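You operate a simulated robot arm through the tools that you are given. There is no shell and no other tool. Be economical: measure what you need, move in short steps, check, and stop when the job is done.

Carry out the task below with a simulated robot arm. There is one attempt and no reset: what you move stays moved.

## Task
Clamp the cam plate and scrub the old grease off it.
Fine: wet the blue brush in the wash tray, put it back, free the clamp and leave the plate in the fixture. Set down upright: blue brush. What is to be rubbed or washed off counts as gone when no trace of it is left.

The check looks at the end state, three seconds after you hand in, the way a careful person would. Anything else that was tipped, shoved, dropped, spilled or broken makes it a failure.

## Robot
A 6-joint arm with a two-finger parallel gripper, fixed in place. Base frame: the origin is at the foot of the arm, x ahead of it, y to its left, z up; the work surface is at about z = 0.85. Units: m, degrees, N and s.
With the tool pointing down near the work surface it reaches from about 0.26 to 0.68 m from the base axis. Its first joint turns from -66.0 to 66.0 degrees. Payload 2.9 kg.
The TCP is the grasp point between the finger pads, 0.03 m short of the fingertips. In the tool frame z runs along the fingers and y along their closing line. The gripper opens to 0.11 m. The fingers are 0.02 m wide and 0.01 m thick; the gripper's body (0.048 by 0.112 m) begins 0.055 m behind the TCP.
Orientation is told as [roll, pitch, yaw] about the base's x, y, z axes, in that order, counted from this pose: with the fingers straight down and closing along the base's y, the tool's x points along the base's -x, its y along +y and its z along -z.

## Interface
- The arm moves only by the tool servo_tool. Its argument "targets" is a list of rows, each an object of numbers (a shift or turn left out is 0, a gripper value left out holds the last): "dx", "dy", "dz": the shift along the base's x, y, z in m; "rx", "ry", "rz": the turn, a rotation vector about the base's x, y, z in degrees. In form: [{"dx": .., "dy": .., "dz": .., "rx": .., "ry": .., "rz": ..}, ...]. A call has 1 to 10 rows; each row is the pose to reach, as a shift and turn from the pose commanded when the call began. "claw" is the opening in per cent of the stroke, from 0 (shut) to 100 (fully open), set as the call begins (left out, the last holds). Each row takes 0.2 s and may step no farther than 0.05 m and 8.6 degrees from the row before; otherwise, or with a gripper value out of range, the whole call is refused. A pose out of reach is approached as far as the arm can. The call stops where the force on the tool passes 70 N (or 10 N more than at its start, if that is more) or the arm is blocked; 0.2 s more then pass. Each finger travels about 0.108 m/s and halts on what it meets, pressing with about 30 N; the grip force reading is that of the motor and also rises with nothing between the fingers. The clock runs only during rows and for 0.2 s after the last one: add rows that repeat a pose to give the fingers time. It gives the time, the measured TCP pose, the force on the tool (base axes), the opening and the grip force at its end, in the units of the frame above (readings bear some noise), with the torque about the TCP (base axes, N m) and any sound that the robot's microphone picked up, and new pictures: "views" is both (left out), scene, wrist or none.
- Cameras (640 x 400 px; columns grow to the right, rows downward): "scene" is fixed at [0.0926, 0.4481, 1.3842]; the picture's right is [-0.59, -0.81, 0.00], its down [-0.46, 0.33, -0.83] and it looks along [0.67, -0.49, -0.56] (base axes); focal length 311 px, centre (320, 200). "wrist" rides on the gripper at [0.072, 0.017, -0.103] in the tool frame; the picture's right is [-0.23, 0.97, 0.00], its down [-0.76, -0.18, -0.62] and it looks along [-0.61, -0.14, 0.78] (tool axes); focal length 222 px, centre (320, 200). There is no depth. A picture from a camera that has moved, and an enlarged one, comes with that camera's place and axes in the base frame and with its lens.
- enlarge(camera, box): a new picture of the part [left, top, right, bottom] of that camera's present view, enlarged. The clock stands still meanwhile.
- finish_job(): hands the job in; it is judged then, once.

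Go step by step. Nothing tells you positions but the pictures and the camera data: compare them with the known pose of the tool, close in by small moves and look again before you grip or let go. The budget is 120 turns and 200 pictures, counting those below and the enlarged ones. Unless the task says otherwise, let go and move clear before handing in, and close with one line.

The tools are called after "Call:" by a JSON object that holds its "method" and its "body". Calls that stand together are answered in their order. servo_tool: Moves the arm, as the interface text tells. Its arguments: {"type":"object","properties":{"targets":{"type":"array"},"claw":{"type":"number"},"views":{"type":"string","enum":["both","scene","wrist","none"]}},"required":["targets"]} The other tools are called the same way: enlarge (camera, box) takes an enlarged picture of a part of a camera's view; finish_job () hands the job in.

At the start:

```text
time_s: 0.0
position: [0.4148, -0.0208, 1.1931]
tool_rot: [-0.1, 0.0, -0.1]
force: [-0.1, 0.4, 0.6]
torque: [0.0, 0.04, 0.01]
gripper_width: 0.11
grasp_force: 0.0
```

scene: 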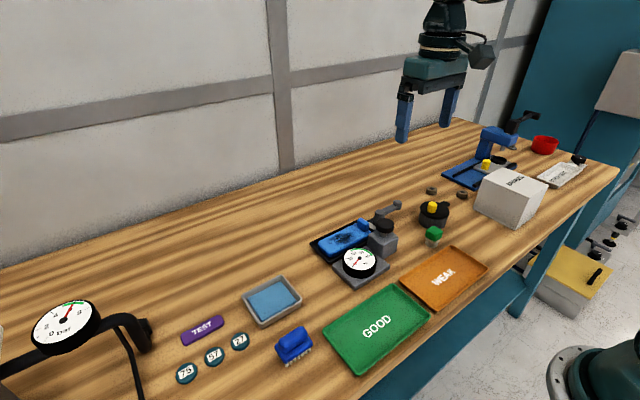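
wrist: 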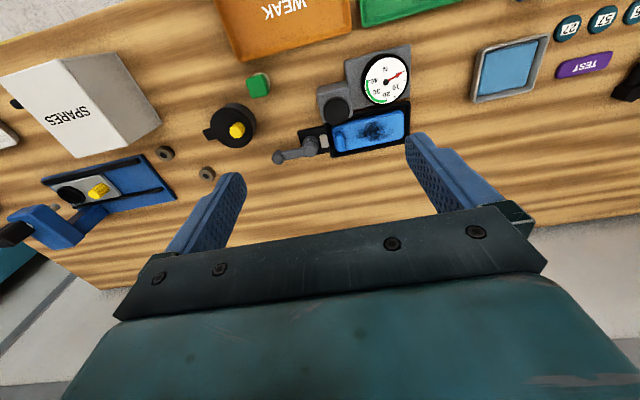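

I see a fixture with a blue plate (grease on it), a lever/clamp, a dial gauge, a wash tray and a blue brush. I'll take closer looks first.

Call:
{"method": "enlarge", "body": {"camera": "scene", "box": [290, 180, 470, 300]}}

Call:
{"method": "enlarge", "body": {"camera": "scene", "box": [170, 260, 350, 380]}}

Call:
{"method": "enlarge", "body": {"camera": "wrist", "box": [260, 40, 440, 170]}}

Call:
{"method": "enlarge", "body": {"camera": "scene", "box": [420, 90, 620, 230]}}

```text
3.33 times, centred on (380, 240) of scene
camera zoom: at [0.0926, 0.4481, 1.3842], right [-0.59, -0.81, 0.0], down [-0.46, 0.33, -0.83], along [0.67, -0.49, -0.56], focal length 1038 px, centre (120, 67)
```

zoom: 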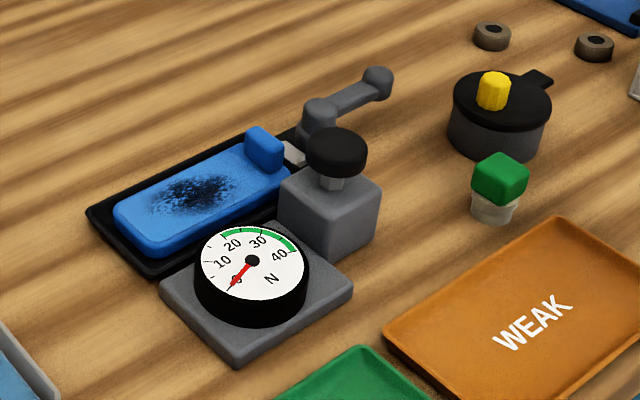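

```text
3.33 times, centred on (260, 320) of scene
camera zoom: at [0.0926, 0.4481, 1.3842], right [-0.59, -0.81, 0.0], down [-0.46, 0.33, -0.83], along [0.67, -0.49, -0.56], focal length 1038 px, centre (520, -200)
```

zoom: 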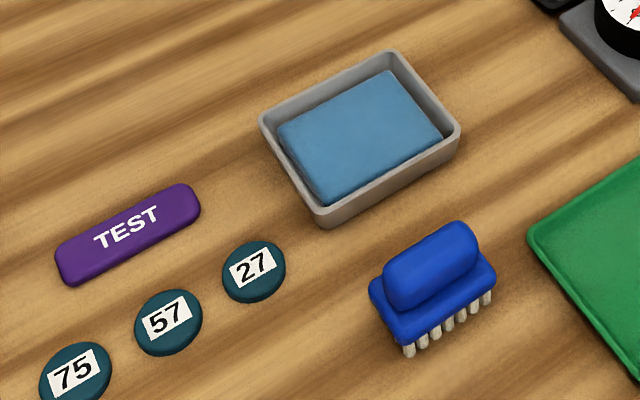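

```text
3.08 times, centred on (350, 105) of wrist
camera zoom: at [0.3432, -0.0035, 1.2958], right [0.23, 0.97, 0.0], down [0.76, -0.18, 0.62], along [0.61, -0.14, -0.78], focal length 684 px, centre (228, 492)
```

zoom: 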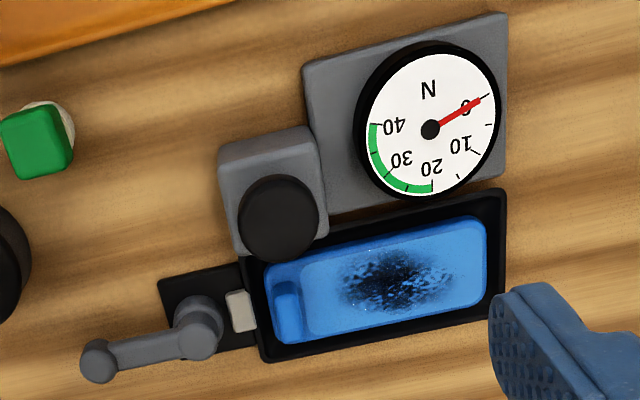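

```text
2.86 times, centred on (520, 160) of scene
camera zoom: at [0.0926, 0.4481, 1.3842], right [-0.59, -0.81, 0.0], down [-0.46, 0.33, -0.83], along [0.67, -0.49, -0.56], focal length 889 px, centre (-251, 314)
```

zoom: 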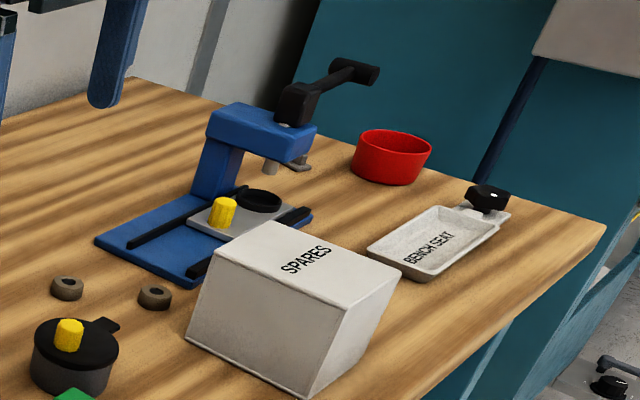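

The plate is at about (0.527, 0.06), the lever hub at (0.522, -0.061, 0.905) and its ball at (0.529, -0.132, 0.90). The knob is at (0.456, -0.002, 0.94) and the brush at about (0.357, 0.307). I'll move in to look at the clamp mechanism.

Call:
{"method": "servo_tool", "body": {"targets": [{"dz": -0.045, "dy": -0.01}, {"dz": -0.09, "dy": -0.02}, {"dz": -0.135, "dy": -0.03}, {"dz": -0.16, "dy": -0.04}], "views": "wrist"}}

```text
time_s: 1.0
position: [0.4136, -0.0596, 1.0319]
tool_rot: [0.0, -0.1, 0.1]
force: [-0.2, 0.7, 0.2]
torque: [0.02, 0.0, 0.01]
gripper_width: 0.1099
grasp_force: 0.1
camera wrist: at [0.3424, -0.0434, 1.1352], right [0.23, 0.97, 0.0], down [0.76, -0.18, 0.62], along [0.61, -0.14, -0.78], focal length 222 px, centre (320, 200)
```

wrist: 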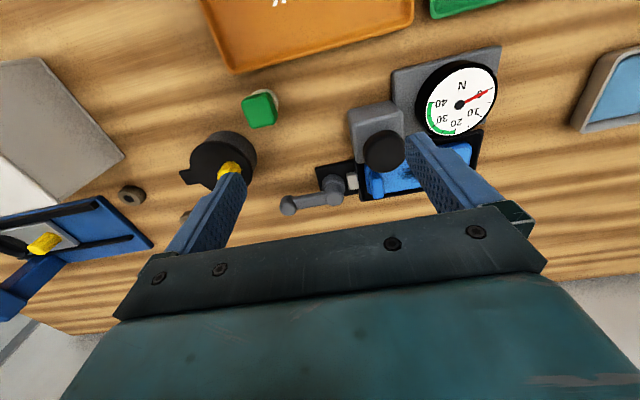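

Call:
{"method": "enlarge", "body": {"camera": "wrist", "box": [270, 40, 510, 220]}}

Call:
{"method": "enlarge", "body": {"camera": "scene", "box": [350, 185, 420, 270]}}

```text
2.22 times, centred on (390, 130) of wrist
camera zoom: at [0.3424, -0.0434, 1.1352], right [0.23, 0.97, 0.0], down [0.76, -0.18, 0.62], along [0.61, -0.14, -0.78], focal length 494 px, centre (164, 356)
```

zoom: 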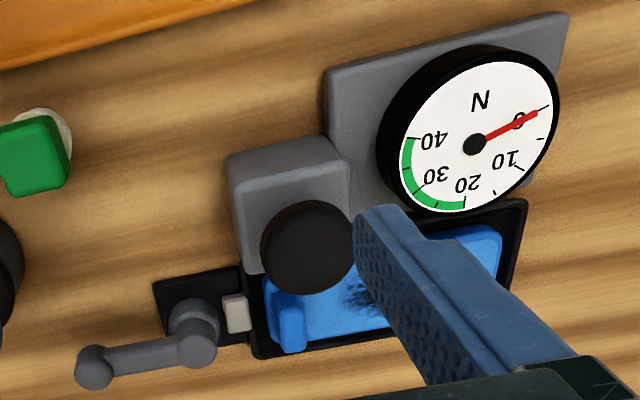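

```text
4.71 times, centred on (385, 228) of scene
camera zoom: at [0.0926, 0.4481, 1.3842], right [-0.59, -0.81, 0.0], down [-0.46, 0.33, -0.83], along [0.67, -0.49, -0.56], focal length 1465 px, centre (14, 71)
```

zoom: 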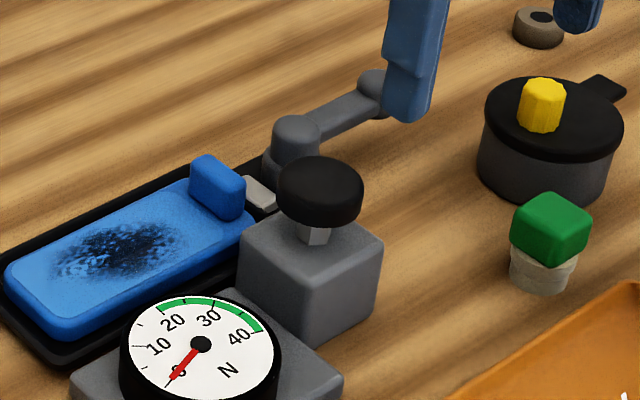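

The lever looks like a cam lever on a vertical pivot with its jaw just off the plate. The gauge and knob look like a separate spring tester, so I'll leave them alone. I'll close the fingers and place them on the -x side of the lever's ball end.

Call:
{"method": "servo_tool", "body": {"claw": 0, "targets": [{"dx": 0.035, "dy": -0.03}, {"dx": 0.075, "dy": -0.06}, {"dx": 0.08, "dy": -0.063, "dz": -0.03}, {"dx": 0.08, "dy": -0.063, "dz": -0.06}, {"dx": 0.08, "dy": -0.063, "dz": -0.06}]}}

```text
time_s: 2.2
position: [0.4942, -0.1239, 0.9715]
tool_rot: [0.0, 0.0, -0.1]
force: [0.0, 0.2, -0.5]
torque: [0.01, 0.03, 0.0]
gripper_width: 0.0003
grasp_force: 29.8
camera wrist: at [0.4224, -0.1067, 1.0752], right [0.23, 0.97, 0.0], down [0.76, -0.18, 0.62], along [0.61, -0.14, -0.78], focal length 222 px, centre (320, 200)
```

scene: 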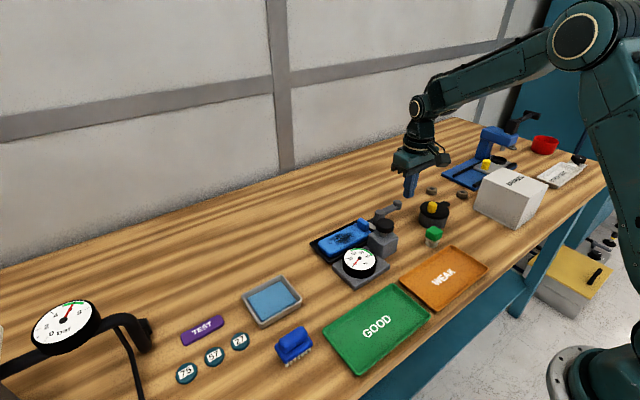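
wrist: 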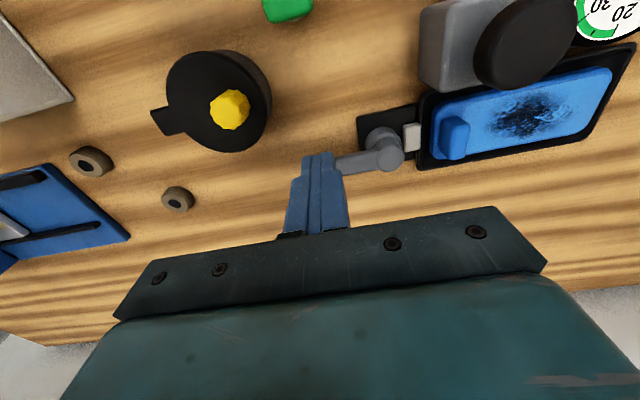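

The fingertips are beside the ball on the -x side with a small gap. I'll descend and then push gently towards +x.

Call:
{"method": "servo_tool", "body": {"targets": [{"dz": -0.03}, {"dz": -0.057}, {"dz": -0.057}], "views": "none"}}

Call:
{"method": "enlarge", "body": {"camera": "scene", "box": [345, 160, 455, 240]}}

```text
time_s: 3.0
position: [0.4946, -0.1238, 0.9152]
tool_rot: [0.0, 0.1, 0.0]
force: [0.3, -0.1, -0.6]
torque: [-0.01, 0.01, -0.04]
gripper_width: 0.0001
grasp_force: 30.0
```

```text
5.00 times, centred on (400, 200) of scene
camera zoom: at [0.0926, 0.4481, 1.3842], right [-0.59, -0.81, 0.0], down [-0.46, 0.33, -0.83], along [0.67, -0.49, -0.56], focal length 1556 px, centre (-80, 200)
```

zoom: 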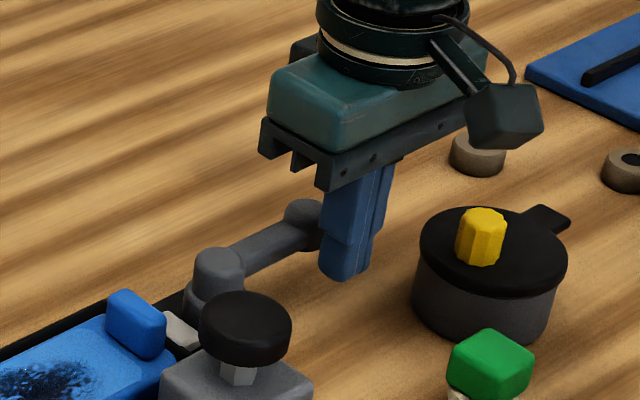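

Good position on the near side of the lever. I'll push in +x slowly.

Call:
{"method": "servo_tool", "body": {"targets": [{"dx": 0.01}, {"dx": 0.018}, {"dx": 0.025}, {"dx": 0.03}], "views": "none"}}

Call:
{"method": "enlarge", "body": {"camera": "scene", "box": [345, 160, 455, 240]}}

```text
time_s: 3.9
position: [0.5103, -0.1229, 0.9134]
tool_rot: [0.3, 2.2, -0.3]
force: [-10.9, -0.1, 4.8]
torque: [0.04, 0.1, 0.01]
gripper_width: 0.0
grasp_force: 29.9
stopped in row 4: the force on the tool passed its limit at 74 N (the readings are from after the stop); the commanded pose is now the measured one
```

```text
5.00 times, centred on (400, 200) of scene
camera zoom: at [0.0922, 0.4481, 1.3842], right [-0.59, -0.81, 0.0], down [-0.46, 0.33, -0.83], along [0.67, -0.49, -0.56], focal length 1556 px, centre (-80, 200)
```

zoom: 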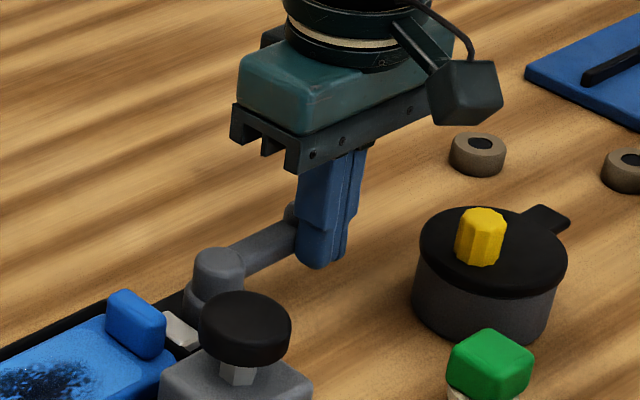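

It is blocked in +x and the lever didn't move, so it should swing the other way (-x). I'll back off, go over it and approach from the far side.

Call:
{"method": "servo_tool", "body": {"targets": [{"dx": -0.015, "ry": -2.2, "rx": -0.3, "rz": 0.3}, {"dx": -0.015, "dz": 0.045, "ry": -2.2, "rx": -0.3, "rz": 0.3}, {"dx": 0.025, "dz": 0.055, "ry": -2.2, "rx": -0.3, "rz": 0.3}, {"dx": 0.055, "dz": 0.055, "ry": -2.2, "rx": -0.3, "rz": 0.3}, {"dx": 0.055, "dz": 0.03, "ry": -2.2, "rx": -0.3, "rz": 0.3}, {"dx": 0.055, "dz": 0.002, "ry": -2.2, "rx": -0.3, "rz": 0.3}, {"dx": 0.055, "dz": 0.002, "ry": -2.2, "rx": -0.3, "rz": 0.3}], "views": "scene"}}

Call:
{"method": "enlarge", "body": {"camera": "scene", "box": [345, 160, 455, 240]}}

```text
time_s: 5.5
position: [0.5667, -0.1239, 0.916]
tool_rot: [0.1, -0.3, -0.1]
force: [-0.9, -0.5, -0.1]
torque: [-0.01, 0.0, 0.0]
gripper_width: 0.0001
grasp_force: 29.6
```

scene: 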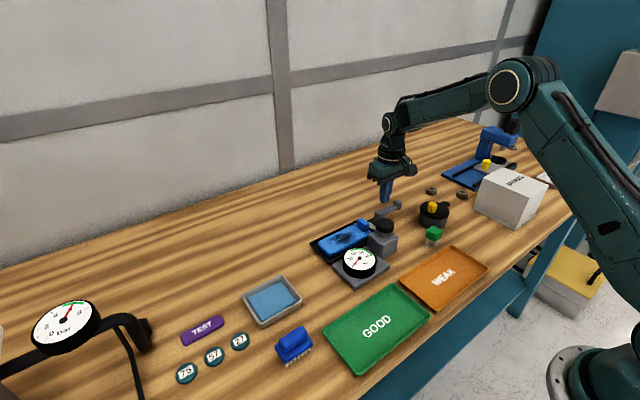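

```text
5.00 times, centred on (400, 200) of scene
camera zoom: at [0.0926, 0.4481, 1.3842], right [-0.59, -0.81, 0.0], down [-0.46, 0.33, -0.83], along [0.67, -0.49, -0.56], focal length 1556 px, centre (-80, 200)
```

zoom: 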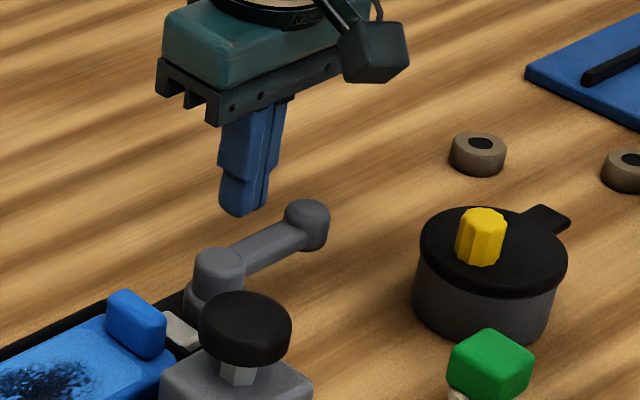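

Call:
{"method": "servo_tool", "body": {"targets": [{"dx": -0.01}, {"dx": -0.018}, {"dx": -0.025}, {"dx": -0.03}], "views": "none"}}

Call:
{"method": "enlarge", "body": {"camera": "scene", "box": [345, 160, 455, 240]}}

```text
time_s: 6.5
position: [0.5378, -0.124, 0.9167]
tool_rot: [0.1, -0.4, 0.0]
force: [2.0, 0.6, 2.1]
torque: [0.02, -0.01, -0.04]
gripper_width: 0.0
grasp_force: 30.2
```

```text
5.00 times, centred on (400, 200) of scene
camera zoom: at [0.0926, 0.4481, 1.3842], right [-0.59, -0.81, 0.0], down [-0.46, 0.33, -0.83], along [0.67, -0.49, -0.56], focal length 1556 px, centre (-80, 200)
```

zoom: 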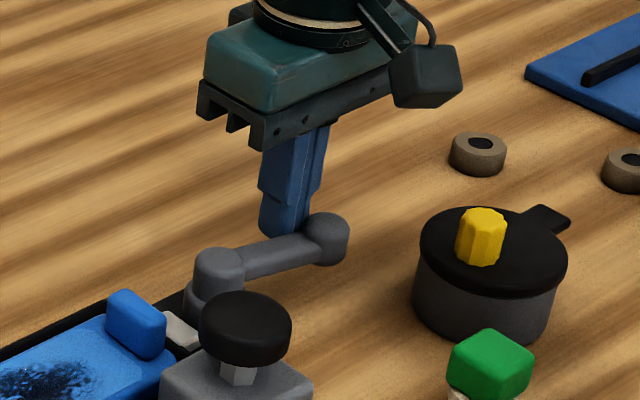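

The lever swings freely towards -x. I'll keep following its arc, watching the force.

Call:
{"method": "servo_tool", "body": {"targets": [{"dx": -0.014}, {"dx": -0.027}, {"dx": -0.038, "dy": 0.003}, {"dx": -0.048, "dy": 0.0075}], "views": "none"}}

Call:
{"method": "enlarge", "body": {"camera": "scene", "box": [345, 160, 455, 240]}}

```text
time_s: 7.5
position: [0.49, -0.1161, 0.9151]
tool_rot: [0.0, -0.3, -0.1]
force: [0.7, -1.4, 0.8]
torque: [0.01, -0.04, -0.04]
gripper_width: 0.0
grasp_force: 30.1
```

```text
5.00 times, centred on (400, 200) of scene
camera zoom: at [0.0926, 0.4481, 1.3842], right [-0.59, -0.81, 0.0], down [-0.46, 0.33, -0.83], along [0.67, -0.49, -0.56], focal length 1556 px, centre (-80, 200)
```

zoom: 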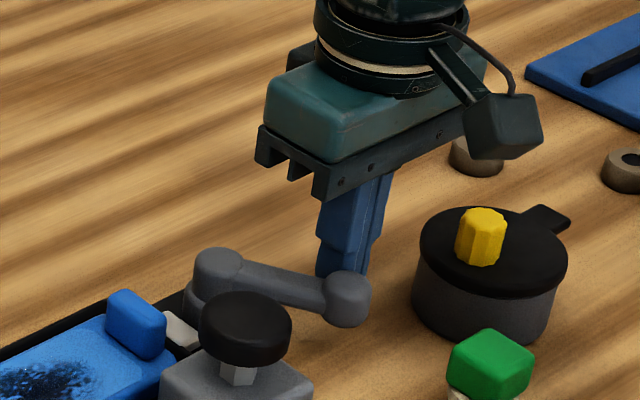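

Call:
{"method": "servo_tool", "body": {"targets": [{"dx": -0.009, "dy": 0.007}, {"dx": -0.017, "dy": 0.0145}, {"dx": -0.023, "dy": 0.024}, {"dx": -0.028, "dy": 0.034}], "views": "none"}}

Call:
{"method": "enlarge", "body": {"camera": "scene", "box": [345, 160, 455, 240]}}

```text
time_s: 8.5
position: [0.4629, -0.0852, 0.9168]
tool_rot: [-0.4, -0.7, -0.5]
force: [12.5, -26.4, -11.9]
torque: [-0.7, -0.33, -0.05]
gripper_width: 0.0002
grasp_force: 30.3
```

```text
5.00 times, centred on (400, 200) of scene
camera zoom: at [0.0931, 0.4474, 1.3844], right [-0.59, -0.81, 0.0], down [-0.46, 0.33, -0.83], along [0.67, -0.49, -0.56], focal length 1556 px, centre (-80, 200)
```

zoom: 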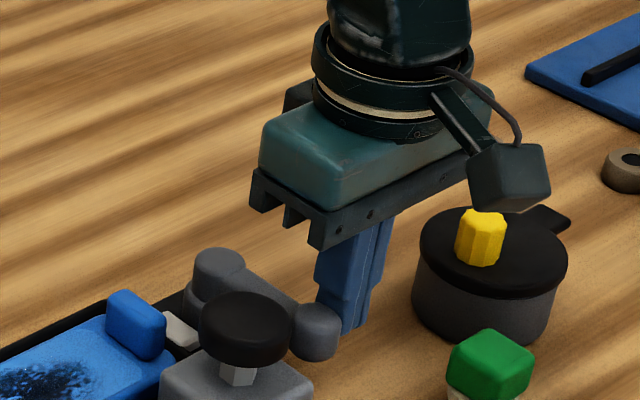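

Resistance is rising near 80–90°. I'll push slightly further to see whether it seats.

Call:
{"method": "servo_tool", "body": {"targets": [{"dx": 0.0, "dy": 0.005}, {"dx": 0.001, "dy": 0.01}, {"dx": 0.002, "dy": 0.015}], "views": "wrist"}}

Call:
{"method": "enlarge", "body": {"camera": "scene", "box": [345, 180, 425, 240]}}

```text
time_s: 9.2
position: [0.4641, -0.0857, 0.9168]
tool_rot: [-1.4, -0.7, -2.0]
force: [1.6, -12.1, -4.6]
torque: [-0.29, -0.11, 0.1]
gripper_width: 0.0
grasp_force: 29.7
stopped in row 3: the force on the tool passed its limit at 72 N (the readings are from after the stop); the commanded pose is now the measured one
camera wrist: at [0.3912, -0.0634, 1.0185], right [0.26, 0.97, -0.02], down [0.75, -0.19, 0.64], along [0.61, -0.18, -0.77], focal length 222 px, centre (320, 200)
```

wrist: 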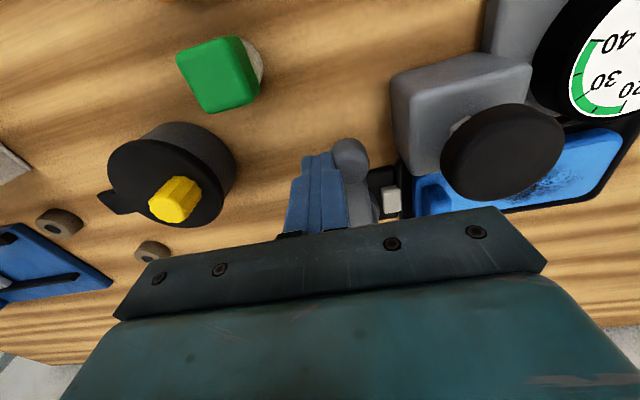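

```text
6.67 times, centred on (385, 210) of scene
camera zoom: at [0.0926, 0.4478, 1.3843], right [-0.59, -0.81, 0.0], down [-0.46, 0.33, -0.83], along [0.67, -0.49, -0.56], focal length 2075 px, centre (-113, 133)
```

zoom: 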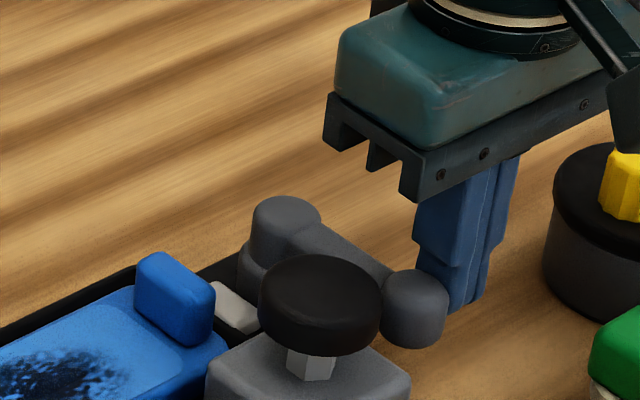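

The lever now points along -x and hits a hard stop. I'll back away, rise and inspect it.

Call:
{"method": "servo_tool", "body": {"targets": [{"dy": -0.012, "rx": 1.4, "ry": 0.7, "rz": 2.0}, {"dy": -0.025, "dz": 0.02, "rx": 1.4, "ry": 0.7, "rz": 2.0}, {"dx": -0.02, "dy": -0.025, "dz": 0.065, "rx": 1.4, "ry": 0.7, "rz": 2.0}, {"dx": -0.05, "dy": -0.025, "dz": 0.1, "rx": 1.4, "ry": 0.7, "rz": 2.0}], "views": "none"}}

Call:
{"method": "enlarge", "body": {"camera": "scene", "box": [345, 180, 425, 240]}}

Call:
{"method": "enlarge", "body": {"camera": "wrist", "box": [280, 60, 520, 210]}}

```text
time_s: 10.2
position: [0.413, -0.1099, 1.0176]
tool_rot: [0.3, 0.1, 0.3]
force: [0.4, -0.1, -0.1]
torque: [0.02, -0.02, -0.01]
gripper_width: 0.0
grasp_force: 30.0
```

```text
6.67 times, centred on (385, 210) of scene
camera zoom: at [0.0926, 0.4481, 1.3842], right [-0.59, -0.81, 0.0], down [-0.46, 0.33, -0.83], along [0.67, -0.49, -0.56], focal length 2075 px, centre (-113, 133)
```

zoom: 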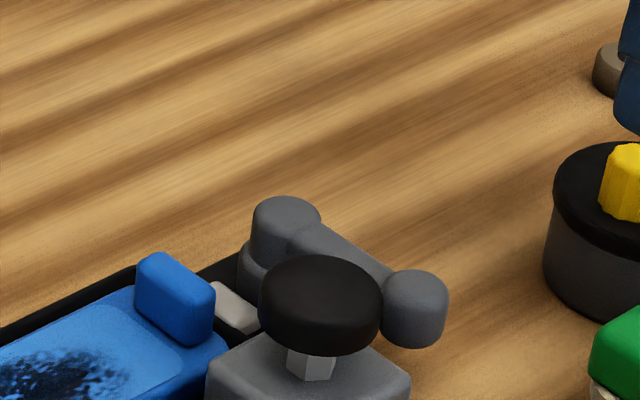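

```text
2.67 times, centred on (400, 135) of wrist
camera zoom: at [0.341, -0.0922, 1.1202], right [0.22, 0.98, 0.0], down [0.76, -0.18, 0.62], along [0.61, -0.14, -0.78], focal length 592 px, centre (107, 373)
```

zoom: 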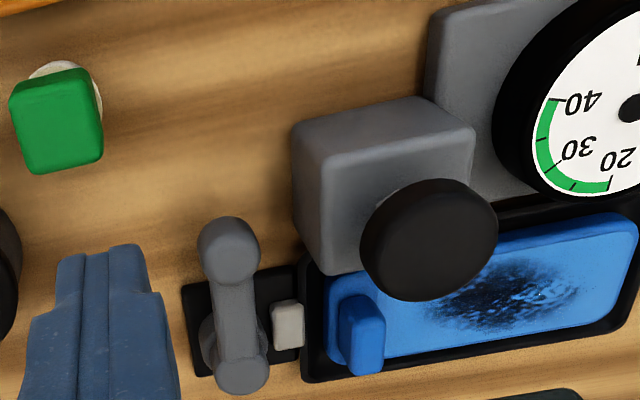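

The lever is at its closed stop at 90°, so I take the plate as clamped. I'll check later that it doesn't shift. Now I'll go over to the brush with the gripper open.

Call:
{"method": "servo_tool", "body": {"claw": 100, "targets": [{"dz": 0.03, "dy": 0.03}, {"dz": 0.05, "dy": 0.07}, {"dz": 0.05, "dy": 0.115, "dx": -0.01}, {"dz": 0.05, "dy": 0.16, "dx": -0.02}, {"dz": 0.05, "dy": 0.205, "dx": -0.03}, {"dz": 0.05, "dy": 0.25, "dx": -0.04}, {"dz": 0.05, "dy": 0.295, "dx": -0.05}, {"dz": 0.05, "dy": 0.34, "dx": -0.056}, {"dz": 0.04, "dy": 0.385, "dx": -0.056}, {"dz": 0.03, "dy": 0.417, "dx": -0.056}]}}

Call:
{"method": "enlarge", "body": {"camera": "scene", "box": [240, 290, 360, 380]}}

```text
time_s: 12.4
position: [0.3565, 0.3092, 1.0482]
tool_rot: [0.2, 0.1, 0.2]
force: [-0.2, -0.2, 0.3]
torque: [-0.01, 0.0, 0.02]
gripper_width: 0.1099
grasp_force: 0.0
camera wrist: at [0.2853, 0.3259, 1.1506], right [0.22, 0.97, 0.0], down [0.76, -0.18, 0.62], along [0.61, -0.14, -0.78], focal length 222 px, centre (320, 200)
```

scene: 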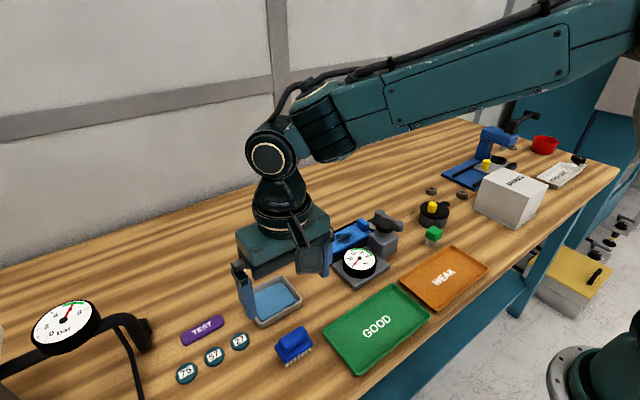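
wrist: 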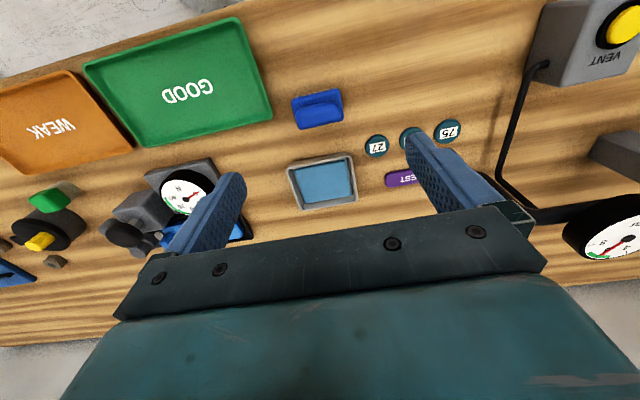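

```text
4.44 times, centred on (300, 335) of scene
camera zoom: at [0.0926, 0.4481, 1.3842], right [-0.59, -0.81, 0.0], down [-0.46, 0.33, -0.83], along [0.67, -0.49, -0.56], focal length 1383 px, centre (409, -400)
```

zoom: 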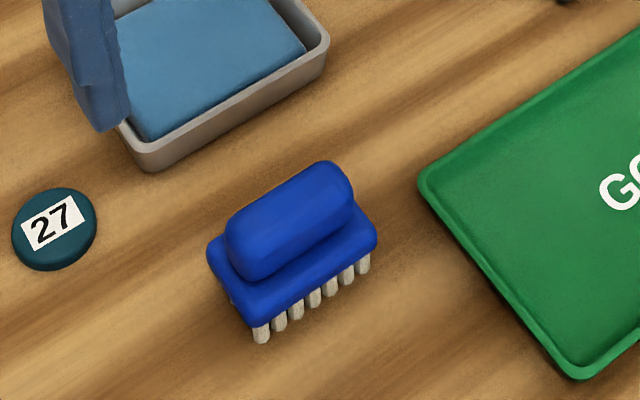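

The wrist view confirms the brush at (0.356, 0.308) with its long axis along y, handle about 5 cm by 2.5 cm, top at about z 0.90. I'll turn the gripper 90° to grip across the handle (closing along x).

Call:
{"method": "servo_tool", "body": {"targets": [{"rz": 8.5}, {"rz": 17}, {"rz": 25.5}, {"rz": 34}, {"rz": 42.5}, {"rz": 51}, {"rz": 59.5}, {"rz": 68}, {"rz": 76.5}, {"rz": 85}], "views": "none"}}

Call:
{"method": "servo_tool", "body": {"targets": [{"rz": 4.8, "dz": -0.04}, {"rz": 4.8, "dz": -0.07}, {"rz": 4.8, "dz": -0.07}]}}

Call:
{"method": "enlarge", "body": {"camera": "scene", "box": [240, 290, 360, 380]}}

```text
time_s: 14.6
position: [0.3573, 0.3074, 1.0473]
tool_rot: [0.2, 0.1, 85.4]
force: [-0.2, 0.1, 0.0]
torque: [0.02, 0.04, 0.01]
gripper_width: 0.1099
grasp_force: 0.1
```

```text
time_s: 15.4
position: [0.3573, 0.3076, 0.9757]
tool_rot: [0.1, 0.1, 90.2]
force: [0.2, -0.6, -0.2]
torque: [0.04, 0.01, 0.02]
gripper_width: 0.1101
grasp_force: 0.0
camera wrist: at [0.3418, 0.2358, 1.0796], right [-0.97, 0.23, 0.0], down [0.18, 0.76, 0.62], along [0.14, 0.61, -0.78], focal length 222 px, centre (320, 200)
```

scene: 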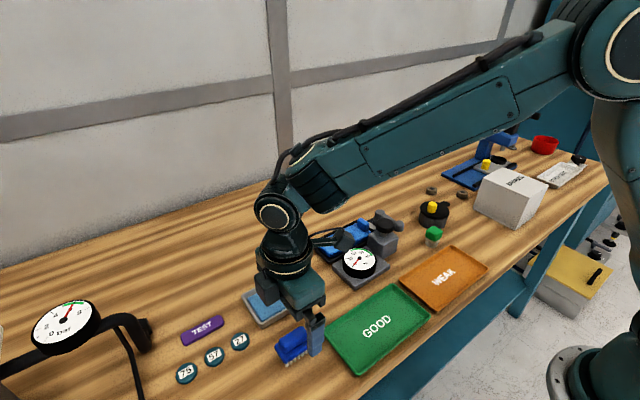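
wrist: 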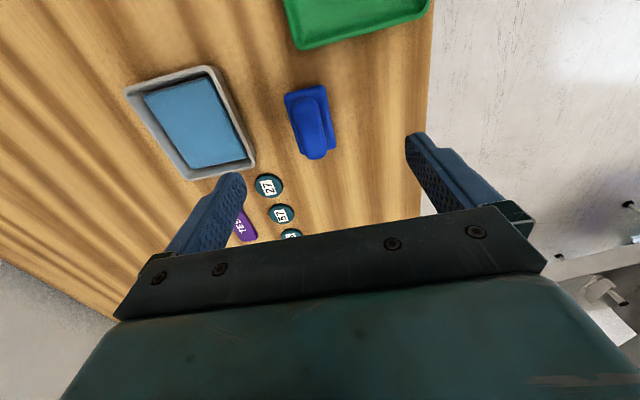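

```text
4.44 times, centred on (300, 335) of scene
camera zoom: at [0.0926, 0.4481, 1.3842], right [-0.59, -0.81, 0.0], down [-0.46, 0.33, -0.83], along [0.67, -0.49, -0.56], focal length 1383 px, centre (409, -400)
```

zoom: 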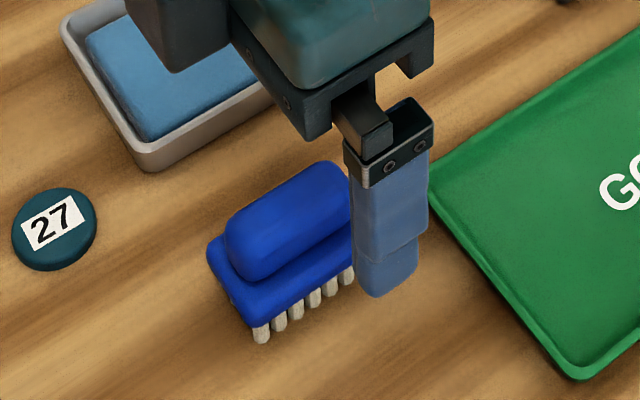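

The flange spans x 0.347–0.381 and y 0.276–0.335, so the brush centre is (0.364, 0.305). I'll shift by +0.0065, -0.003 and descend.

Call:
{"method": "servo_tool", "body": {"targets": [{"dx": 0.0065, "dy": -0.003, "dz": -0.03}, {"dx": 0.0065, "dy": -0.003, "dz": -0.06}, {"dx": 0.0065, "dy": -0.003, "dz": -0.063}], "claw": 60}}

Call:
{"method": "enlarge", "body": {"camera": "scene", "box": [240, 290, 360, 380]}}

Call:
{"method": "enlarge", "body": {"camera": "wrist", "box": [220, 60, 420, 220]}}

```text
time_s: 16.2
position: [0.3646, 0.3046, 0.9127]
tool_rot: [0.1, -0.1, 90.1]
force: [0.2, -0.1, 0.1]
torque: [0.0, -0.01, 0.0]
gripper_width: 0.0659
grasp_force: 0.0
camera wrist: at [0.3482, 0.234, 1.0164], right [-0.97, 0.23, 0.0], down [0.18, 0.76, 0.62], along [0.14, 0.61, -0.78], focal length 222 px, centre (320, 200)
```

scene: 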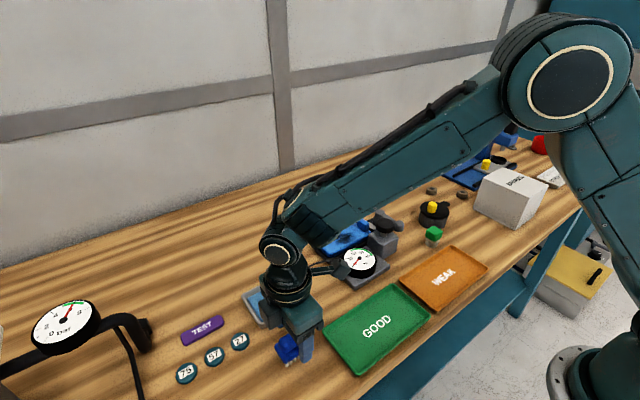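
wrist: 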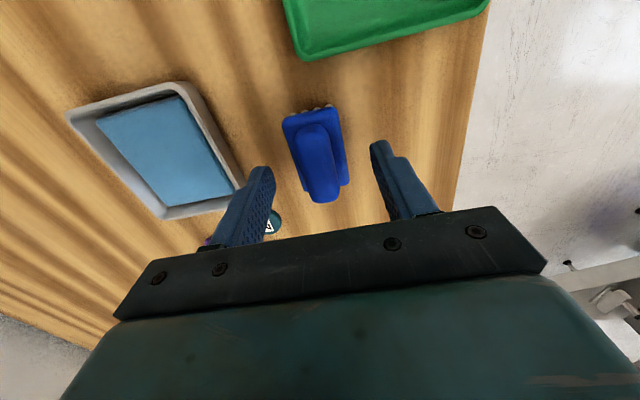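

```text
4.44 times, centred on (300, 335) of scene
camera zoom: at [0.0926, 0.4481, 1.3842], right [-0.59, -0.81, 0.0], down [-0.46, 0.33, -0.83], along [0.67, -0.49, -0.56], focal length 1383 px, centre (409, -400)
```

zoom: 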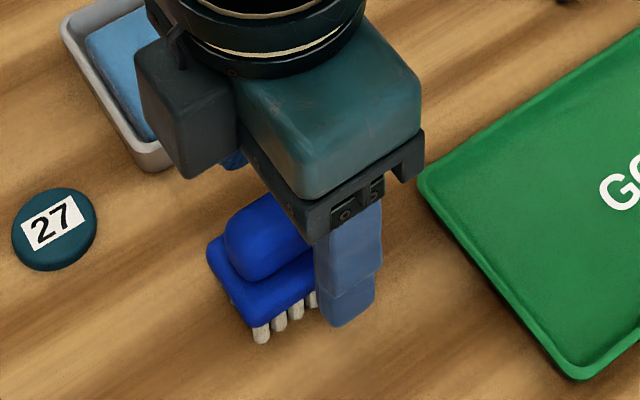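

```text
2.50 times, centred on (320, 140) of wrist
camera zoom: at [0.3482, 0.234, 1.0164], right [-0.97, 0.23, 0.0], down [0.18, 0.76, 0.62], along [0.14, 0.61, -0.78], focal length 555 px, centre (320, 350)
```

zoom: 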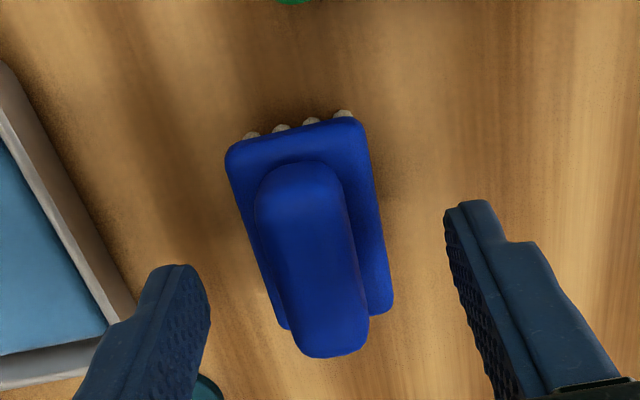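

The fingers straddle the handle and are centred. I'll lower a few more mm and close.

Call:
{"method": "servo_tool", "body": {"targets": [{"dz": -0.003}, {"dz": -0.005}], "views": "none"}}

Call:
{"method": "servo_tool", "body": {"claw": 0, "targets": [{"dz": 0}, {"dz": 0}, {"dz": 0}, {"dz": 0}], "views": "wrist"}}

Call:
{"method": "enlarge", "body": {"camera": "scene", "box": [240, 290, 360, 380]}}

```text
time_s: 16.8
position: [0.3636, 0.3058, 0.9082]
tool_rot: [0.2, 0.2, 90.1]
force: [-0.1, 1.1, 0.0]
torque: [0.01, 0.03, 0.06]
gripper_width: 0.0662
grasp_force: 0.2
```

```text
time_s: 17.8
position: [0.3642, 0.306, 0.9078]
tool_rot: [0.2, 0.0, 90.1]
force: [-0.2, -0.4, -0.3]
torque: [0.01, 0.0, -0.01]
gripper_width: 0.021
grasp_force: 30.2
camera wrist: at [0.3482, 0.2338, 1.012], right [-0.97, 0.23, 0.0], down [0.18, 0.76, 0.62], along [0.14, 0.61, -0.78], focal length 222 px, centre (320, 200)
```

wrist: 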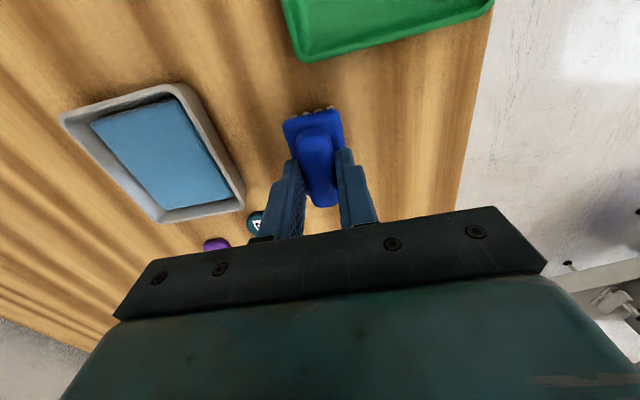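

```text
4.44 times, centred on (300, 335) of scene
camera zoom: at [0.0926, 0.4481, 1.3842], right [-0.59, -0.81, 0.0], down [-0.46, 0.33, -0.83], along [0.67, -0.49, -0.56], focal length 1383 px, centre (409, -400)
```

zoom: 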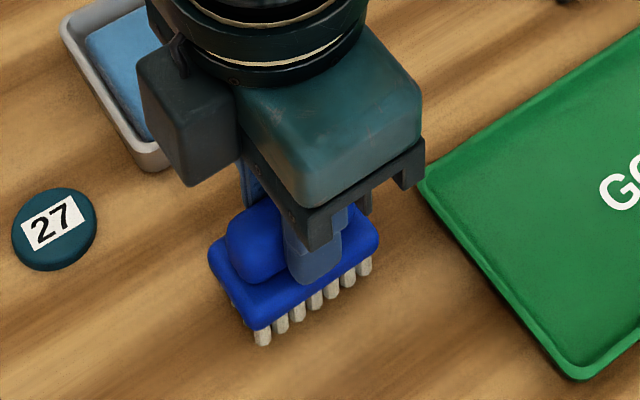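

The brush is gripped (2.1 cm width), with bristle tips 5.8 cm below the TCP. I'll lift and move over the wash tray at about (0.479, 0.287).

Call:
{"method": "servo_tool", "body": {"targets": [{"dz": 0.03}, {"dz": 0.065}, {"dx": 0.04, "dy": -0.006, "dz": 0.07}, {"dx": 0.08, "dy": -0.012, "dz": 0.07}, {"dx": 0.115, "dy": -0.018, "dz": 0.07}, {"dx": 0.115, "dy": -0.018, "dz": 0.07}]}}

Call:
{"method": "enlarge", "body": {"camera": "scene", "box": [220, 240, 340, 330]}}

```text
time_s: 19.2
position: [0.4788, 0.287, 0.9778]
tool_rot: [0.1, 0.1, 90.1]
force: [-0.1, -1.1, -0.4]
torque: [-0.02, 0.02, 0.02]
gripper_width: 0.021
grasp_force: 29.8
camera wrist: at [0.4633, 0.2153, 1.0811], right [-0.97, 0.23, 0.0], down [0.18, 0.76, 0.62], along [0.14, 0.61, -0.78], focal length 222 px, centre (320, 200)
```

scene: 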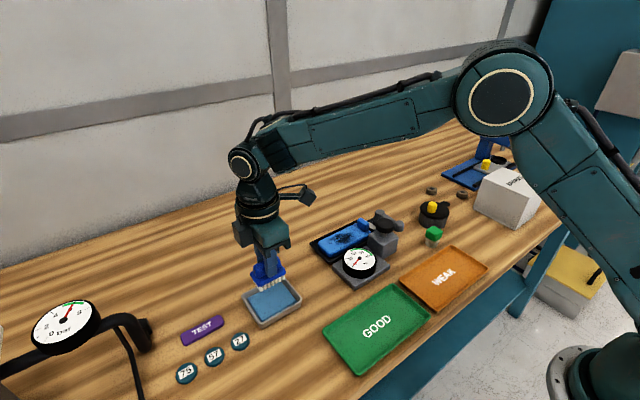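
wrist: 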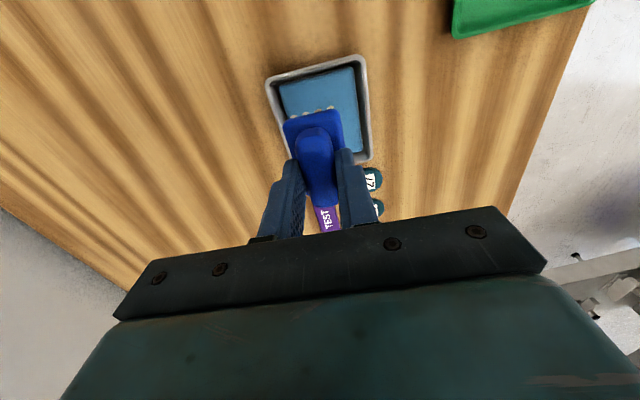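

```text
4.44 times, centred on (280, 285) of scene
camera zoom: at [0.0926, 0.4481, 1.3842], right [-0.59, -0.81, 0.0], down [-0.46, 0.33, -0.83], along [0.67, -0.49, -0.56], focal length 1383 px, centre (498, -178)
```

zoom: 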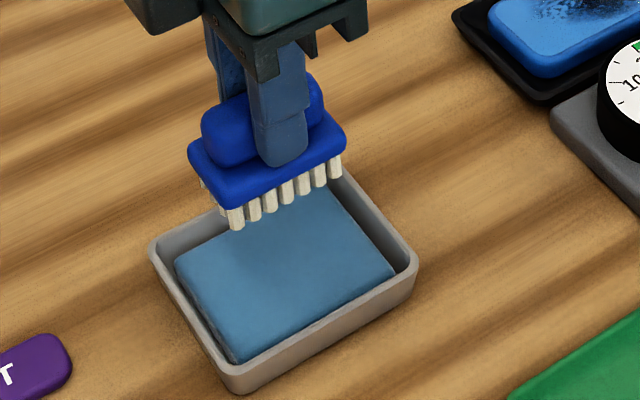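

It is centred over the tray. I'll lower the brush until it touches the wet pad.

Call:
{"method": "servo_tool", "body": {"targets": [{"dz": -0.025}, {"dz": -0.045}, {"dz": -0.05}, {"dz": -0.054}, {"dz": -0.058}, {"dz": -0.06}], "views": "none"}}

Call:
{"method": "enlarge", "body": {"camera": "scene", "box": [220, 240, 340, 330]}}

```text
time_s: 20.6
position: [0.4785, 0.2876, 0.9223]
tool_rot: [-0.1, -0.1, 90.2]
force: [-12.3, -4.7, 38.5]
torque: [-0.2, 0.53, 0.0]
gripper_width: 0.021
grasp_force: 30.1
```

```text
4.44 times, centred on (280, 285) of scene
camera zoom: at [0.0917, 0.4477, 1.3844], right [-0.59, -0.81, 0.0], down [-0.46, 0.33, -0.83], along [0.67, -0.49, -0.56], focal length 1383 px, centre (498, -178)
```

zoom: 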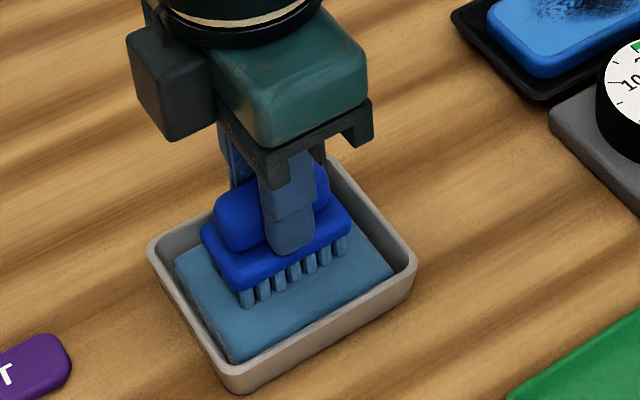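

The bristles took up the water and turned blue. I'll lift and carry the brush over the grease patch on the plate.

Call:
{"method": "servo_tool", "body": {"targets": [{"dz": 0.04}, {"dz": 0.08}, {"dx": 0.01, "dy": -0.045, "dz": 0.085}, {"dx": 0.02, "dy": -0.09, "dz": 0.085}, {"dx": 0.035, "dy": -0.135, "dz": 0.085}, {"dx": 0.049, "dy": -0.18, "dz": 0.085}, {"dx": 0.049, "dy": -0.217, "dz": 0.085}, {"dx": 0.049, "dy": -0.217, "dz": 0.065}, {"dx": 0.049, "dy": -0.217, "dz": 0.065}]}}

Call:
{"method": "enlarge", "body": {"camera": "scene", "box": [290, 190, 410, 280]}}

Call:
{"method": "enlarge", "body": {"camera": "wrist", "box": [240, 40, 440, 200]}}

```text
time_s: 22.6
position: [0.5277, 0.0703, 0.9847]
tool_rot: [0.0, 0.1, 90.1]
force: [-0.1, 0.5, -0.8]
torque: [-0.02, -0.06, -0.01]
gripper_width: 0.0211
grasp_force: 30.0
camera wrist: at [0.5121, -0.0017, 1.0877], right [-0.97, 0.23, 0.0], down [0.18, 0.76, 0.62], along [0.14, 0.61, -0.78], focal length 222 px, centre (320, 200)
```

scene: 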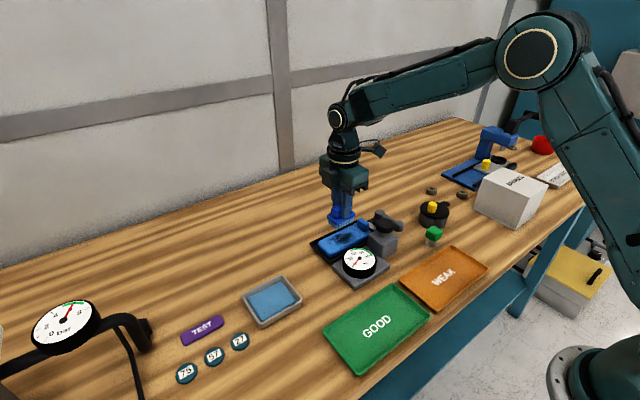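
wrist: 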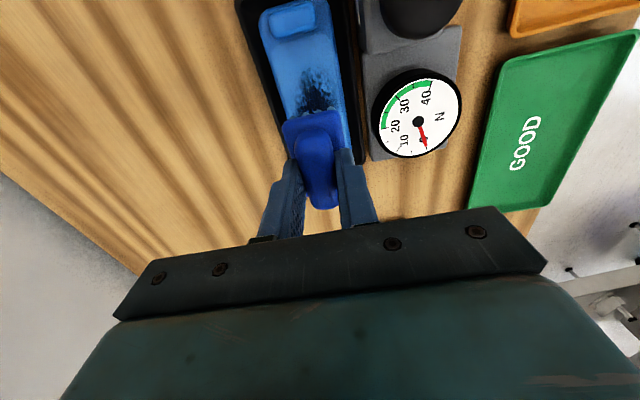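

```text
4.44 times, centred on (350, 235) of scene
camera zoom: at [0.0926, 0.4481, 1.3842], right [-0.59, -0.81, 0.0], down [-0.46, 0.33, -0.83], along [0.67, -0.49, -0.56], focal length 1383 px, centre (187, 44)
```

zoom: 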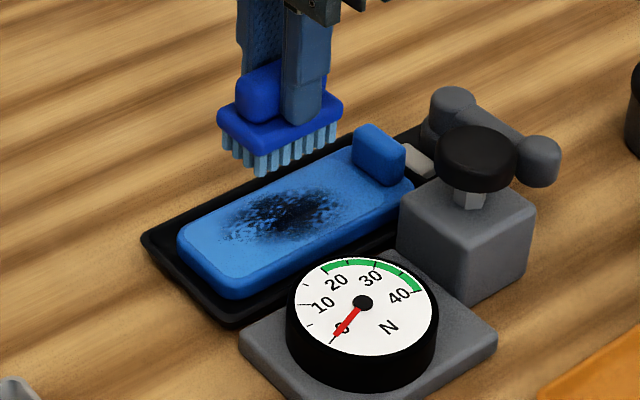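

```text
2.50 times, centred on (340, 120) of wrist
camera zoom: at [0.5121, -0.0017, 1.0877], right [-0.97, 0.23, 0.0], down [0.18, 0.76, 0.62], along [0.14, 0.61, -0.78], focal length 555 px, centre (270, 400)
```

zoom: 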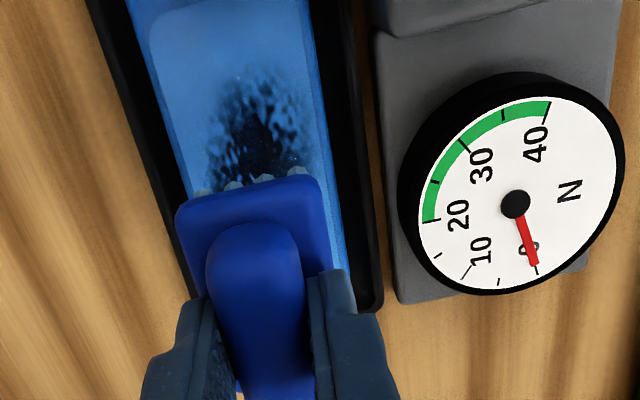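

The plate spans x 0.504–0.556 and the brush is centred over the grease, clear of the tab. I'll lower gently until it touches.

Call:
{"method": "servo_tool", "body": {"targets": [{"dz": -0.02}, {"dz": -0.035}, {"dz": -0.04}, {"dz": -0.042}, {"dz": -0.044}], "views": "none"}}

Call:
{"method": "enlarge", "body": {"camera": "scene", "box": [290, 190, 410, 280]}}

```text
time_s: 23.8
position: [0.5258, 0.0696, 0.9401]
tool_rot: [0.1, 0.1, 90.2]
force: [-0.1, 1.1, 0.0]
torque: [-0.01, 0.01, 0.03]
gripper_width: 0.021
grasp_force: 29.9
```

```text
4.44 times, centred on (350, 235) of scene
camera zoom: at [0.0926, 0.4481, 1.3842], right [-0.59, -0.81, 0.0], down [-0.46, 0.33, -0.83], along [0.67, -0.49, -0.56], focal length 1383 px, centre (187, 44)
```

zoom: 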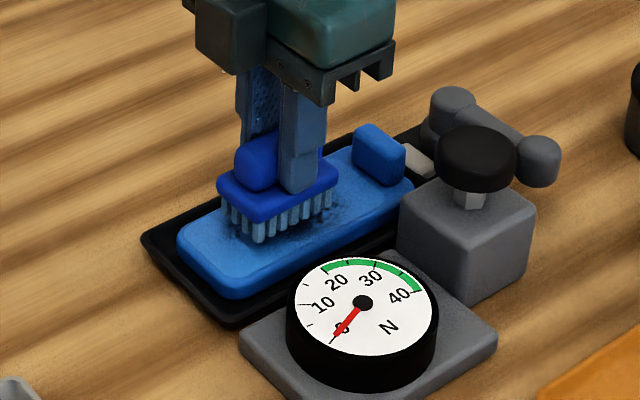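

Call:
{"method": "servo_tool", "body": {"targets": [{"dz": -0.002}, {"dz": -0.004}, {"dz": -0.0055}], "views": "none"}}

```text
time_s: 24.6
position: [0.5278, 0.0702, 0.9337]
tool_rot: [0.2, 0.0, 90.1]
force: [0.4, -0.2, -2.0]
torque: [0.01, 0.04, -0.01]
gripper_width: 0.0211
grasp_force: 29.8
```

Call:
{"method": "servo_tool", "body": {"targets": [{"dz": -0.0015}, {"dz": -0.003}, {"dz": -0.0045}], "views": "none"}}

Call:
{"method": "enlarge", "body": {"camera": "scene", "box": [290, 190, 410, 280]}}

```text
time_s: 25.4
position: [0.5285, 0.0703, 0.93]
tool_rot: [0.2, 0.1, 90.1]
force: [-0.3, 1.3, -1.4]
torque: [-0.01, 0.02, 0.03]
gripper_width: 0.0214
grasp_force: 30.1
```

```text
4.44 times, centred on (350, 235) of scene
camera zoom: at [0.0926, 0.4481, 1.3842], right [-0.59, -0.81, 0.0], down [-0.46, 0.33, -0.83], along [0.67, -0.49, -0.56], focal length 1383 px, centre (187, 44)
```

zoom: 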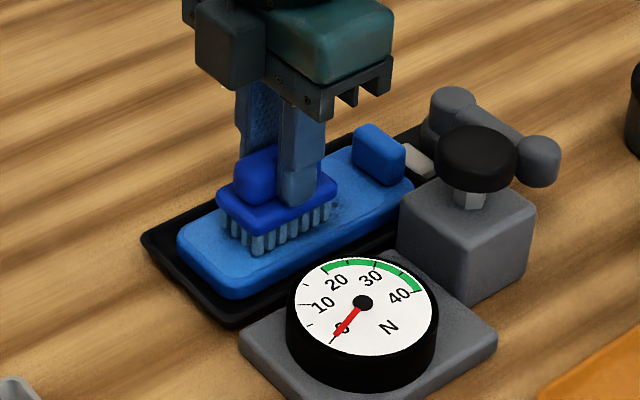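

Call:
{"method": "servo_tool", "body": {"targets": [{"dz": -0.0015}, {"dz": -0.003}, {"dz": -0.0045}], "views": "none"}}

```text
time_s: 26.2
position: [0.5285, 0.0708, 0.9256]
tool_rot: [0.0, 0.0, 90.1]
force: [-2.5, -1.6, 12.7]
torque: [0.23, 0.16, 0.03]
gripper_width: 0.0208
grasp_force: 29.7
```

Contact at about 13 N (plate top near z 0.868). I'll do gentle strokes along y.

Call:
{"method": "servo_tool", "body": {"targets": [{"dy": 0.008, "dz": -0.0005}, {"dy": 0.016, "dz": -0.0005}, {"dy": 0.005, "dz": -0.0005}, {"dy": -0.008, "dz": -0.0005}, {"dy": -0.018, "dz": -0.0005}, {"dy": -0.026, "dz": -0.0005}, {"dy": -0.014, "dz": -0.0005}, {"dy": -0.002, "dz": -0.0005}, {"dy": 0.008, "dz": -0.0005}, {"dy": 0.016, "dz": -0.0005}], "views": "none"}}

Call:
{"method": "enlarge", "body": {"camera": "scene", "box": [290, 190, 410, 280]}}

```text
time_s: 28.4
position: [0.5277, 0.0855, 0.926]
tool_rot: [0.0, 0.1, 90.0]
force: [-0.9, -9.1, 30.4]
torque: [-0.42, -0.01, 0.01]
gripper_width: 0.0211
grasp_force: 30.0
```

```text
4.44 times, centred on (350, 235) of scene
camera zoom: at [0.0921, 0.4478, 1.3843], right [-0.59, -0.81, 0.0], down [-0.46, 0.33, -0.83], along [0.67, -0.49, -0.56], focal length 1383 px, centre (187, 44)
```

zoom: 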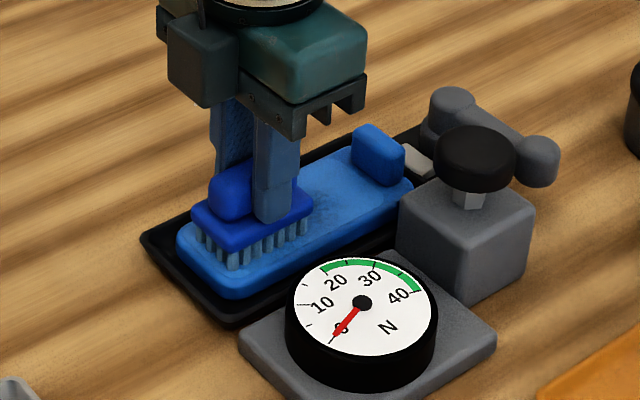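

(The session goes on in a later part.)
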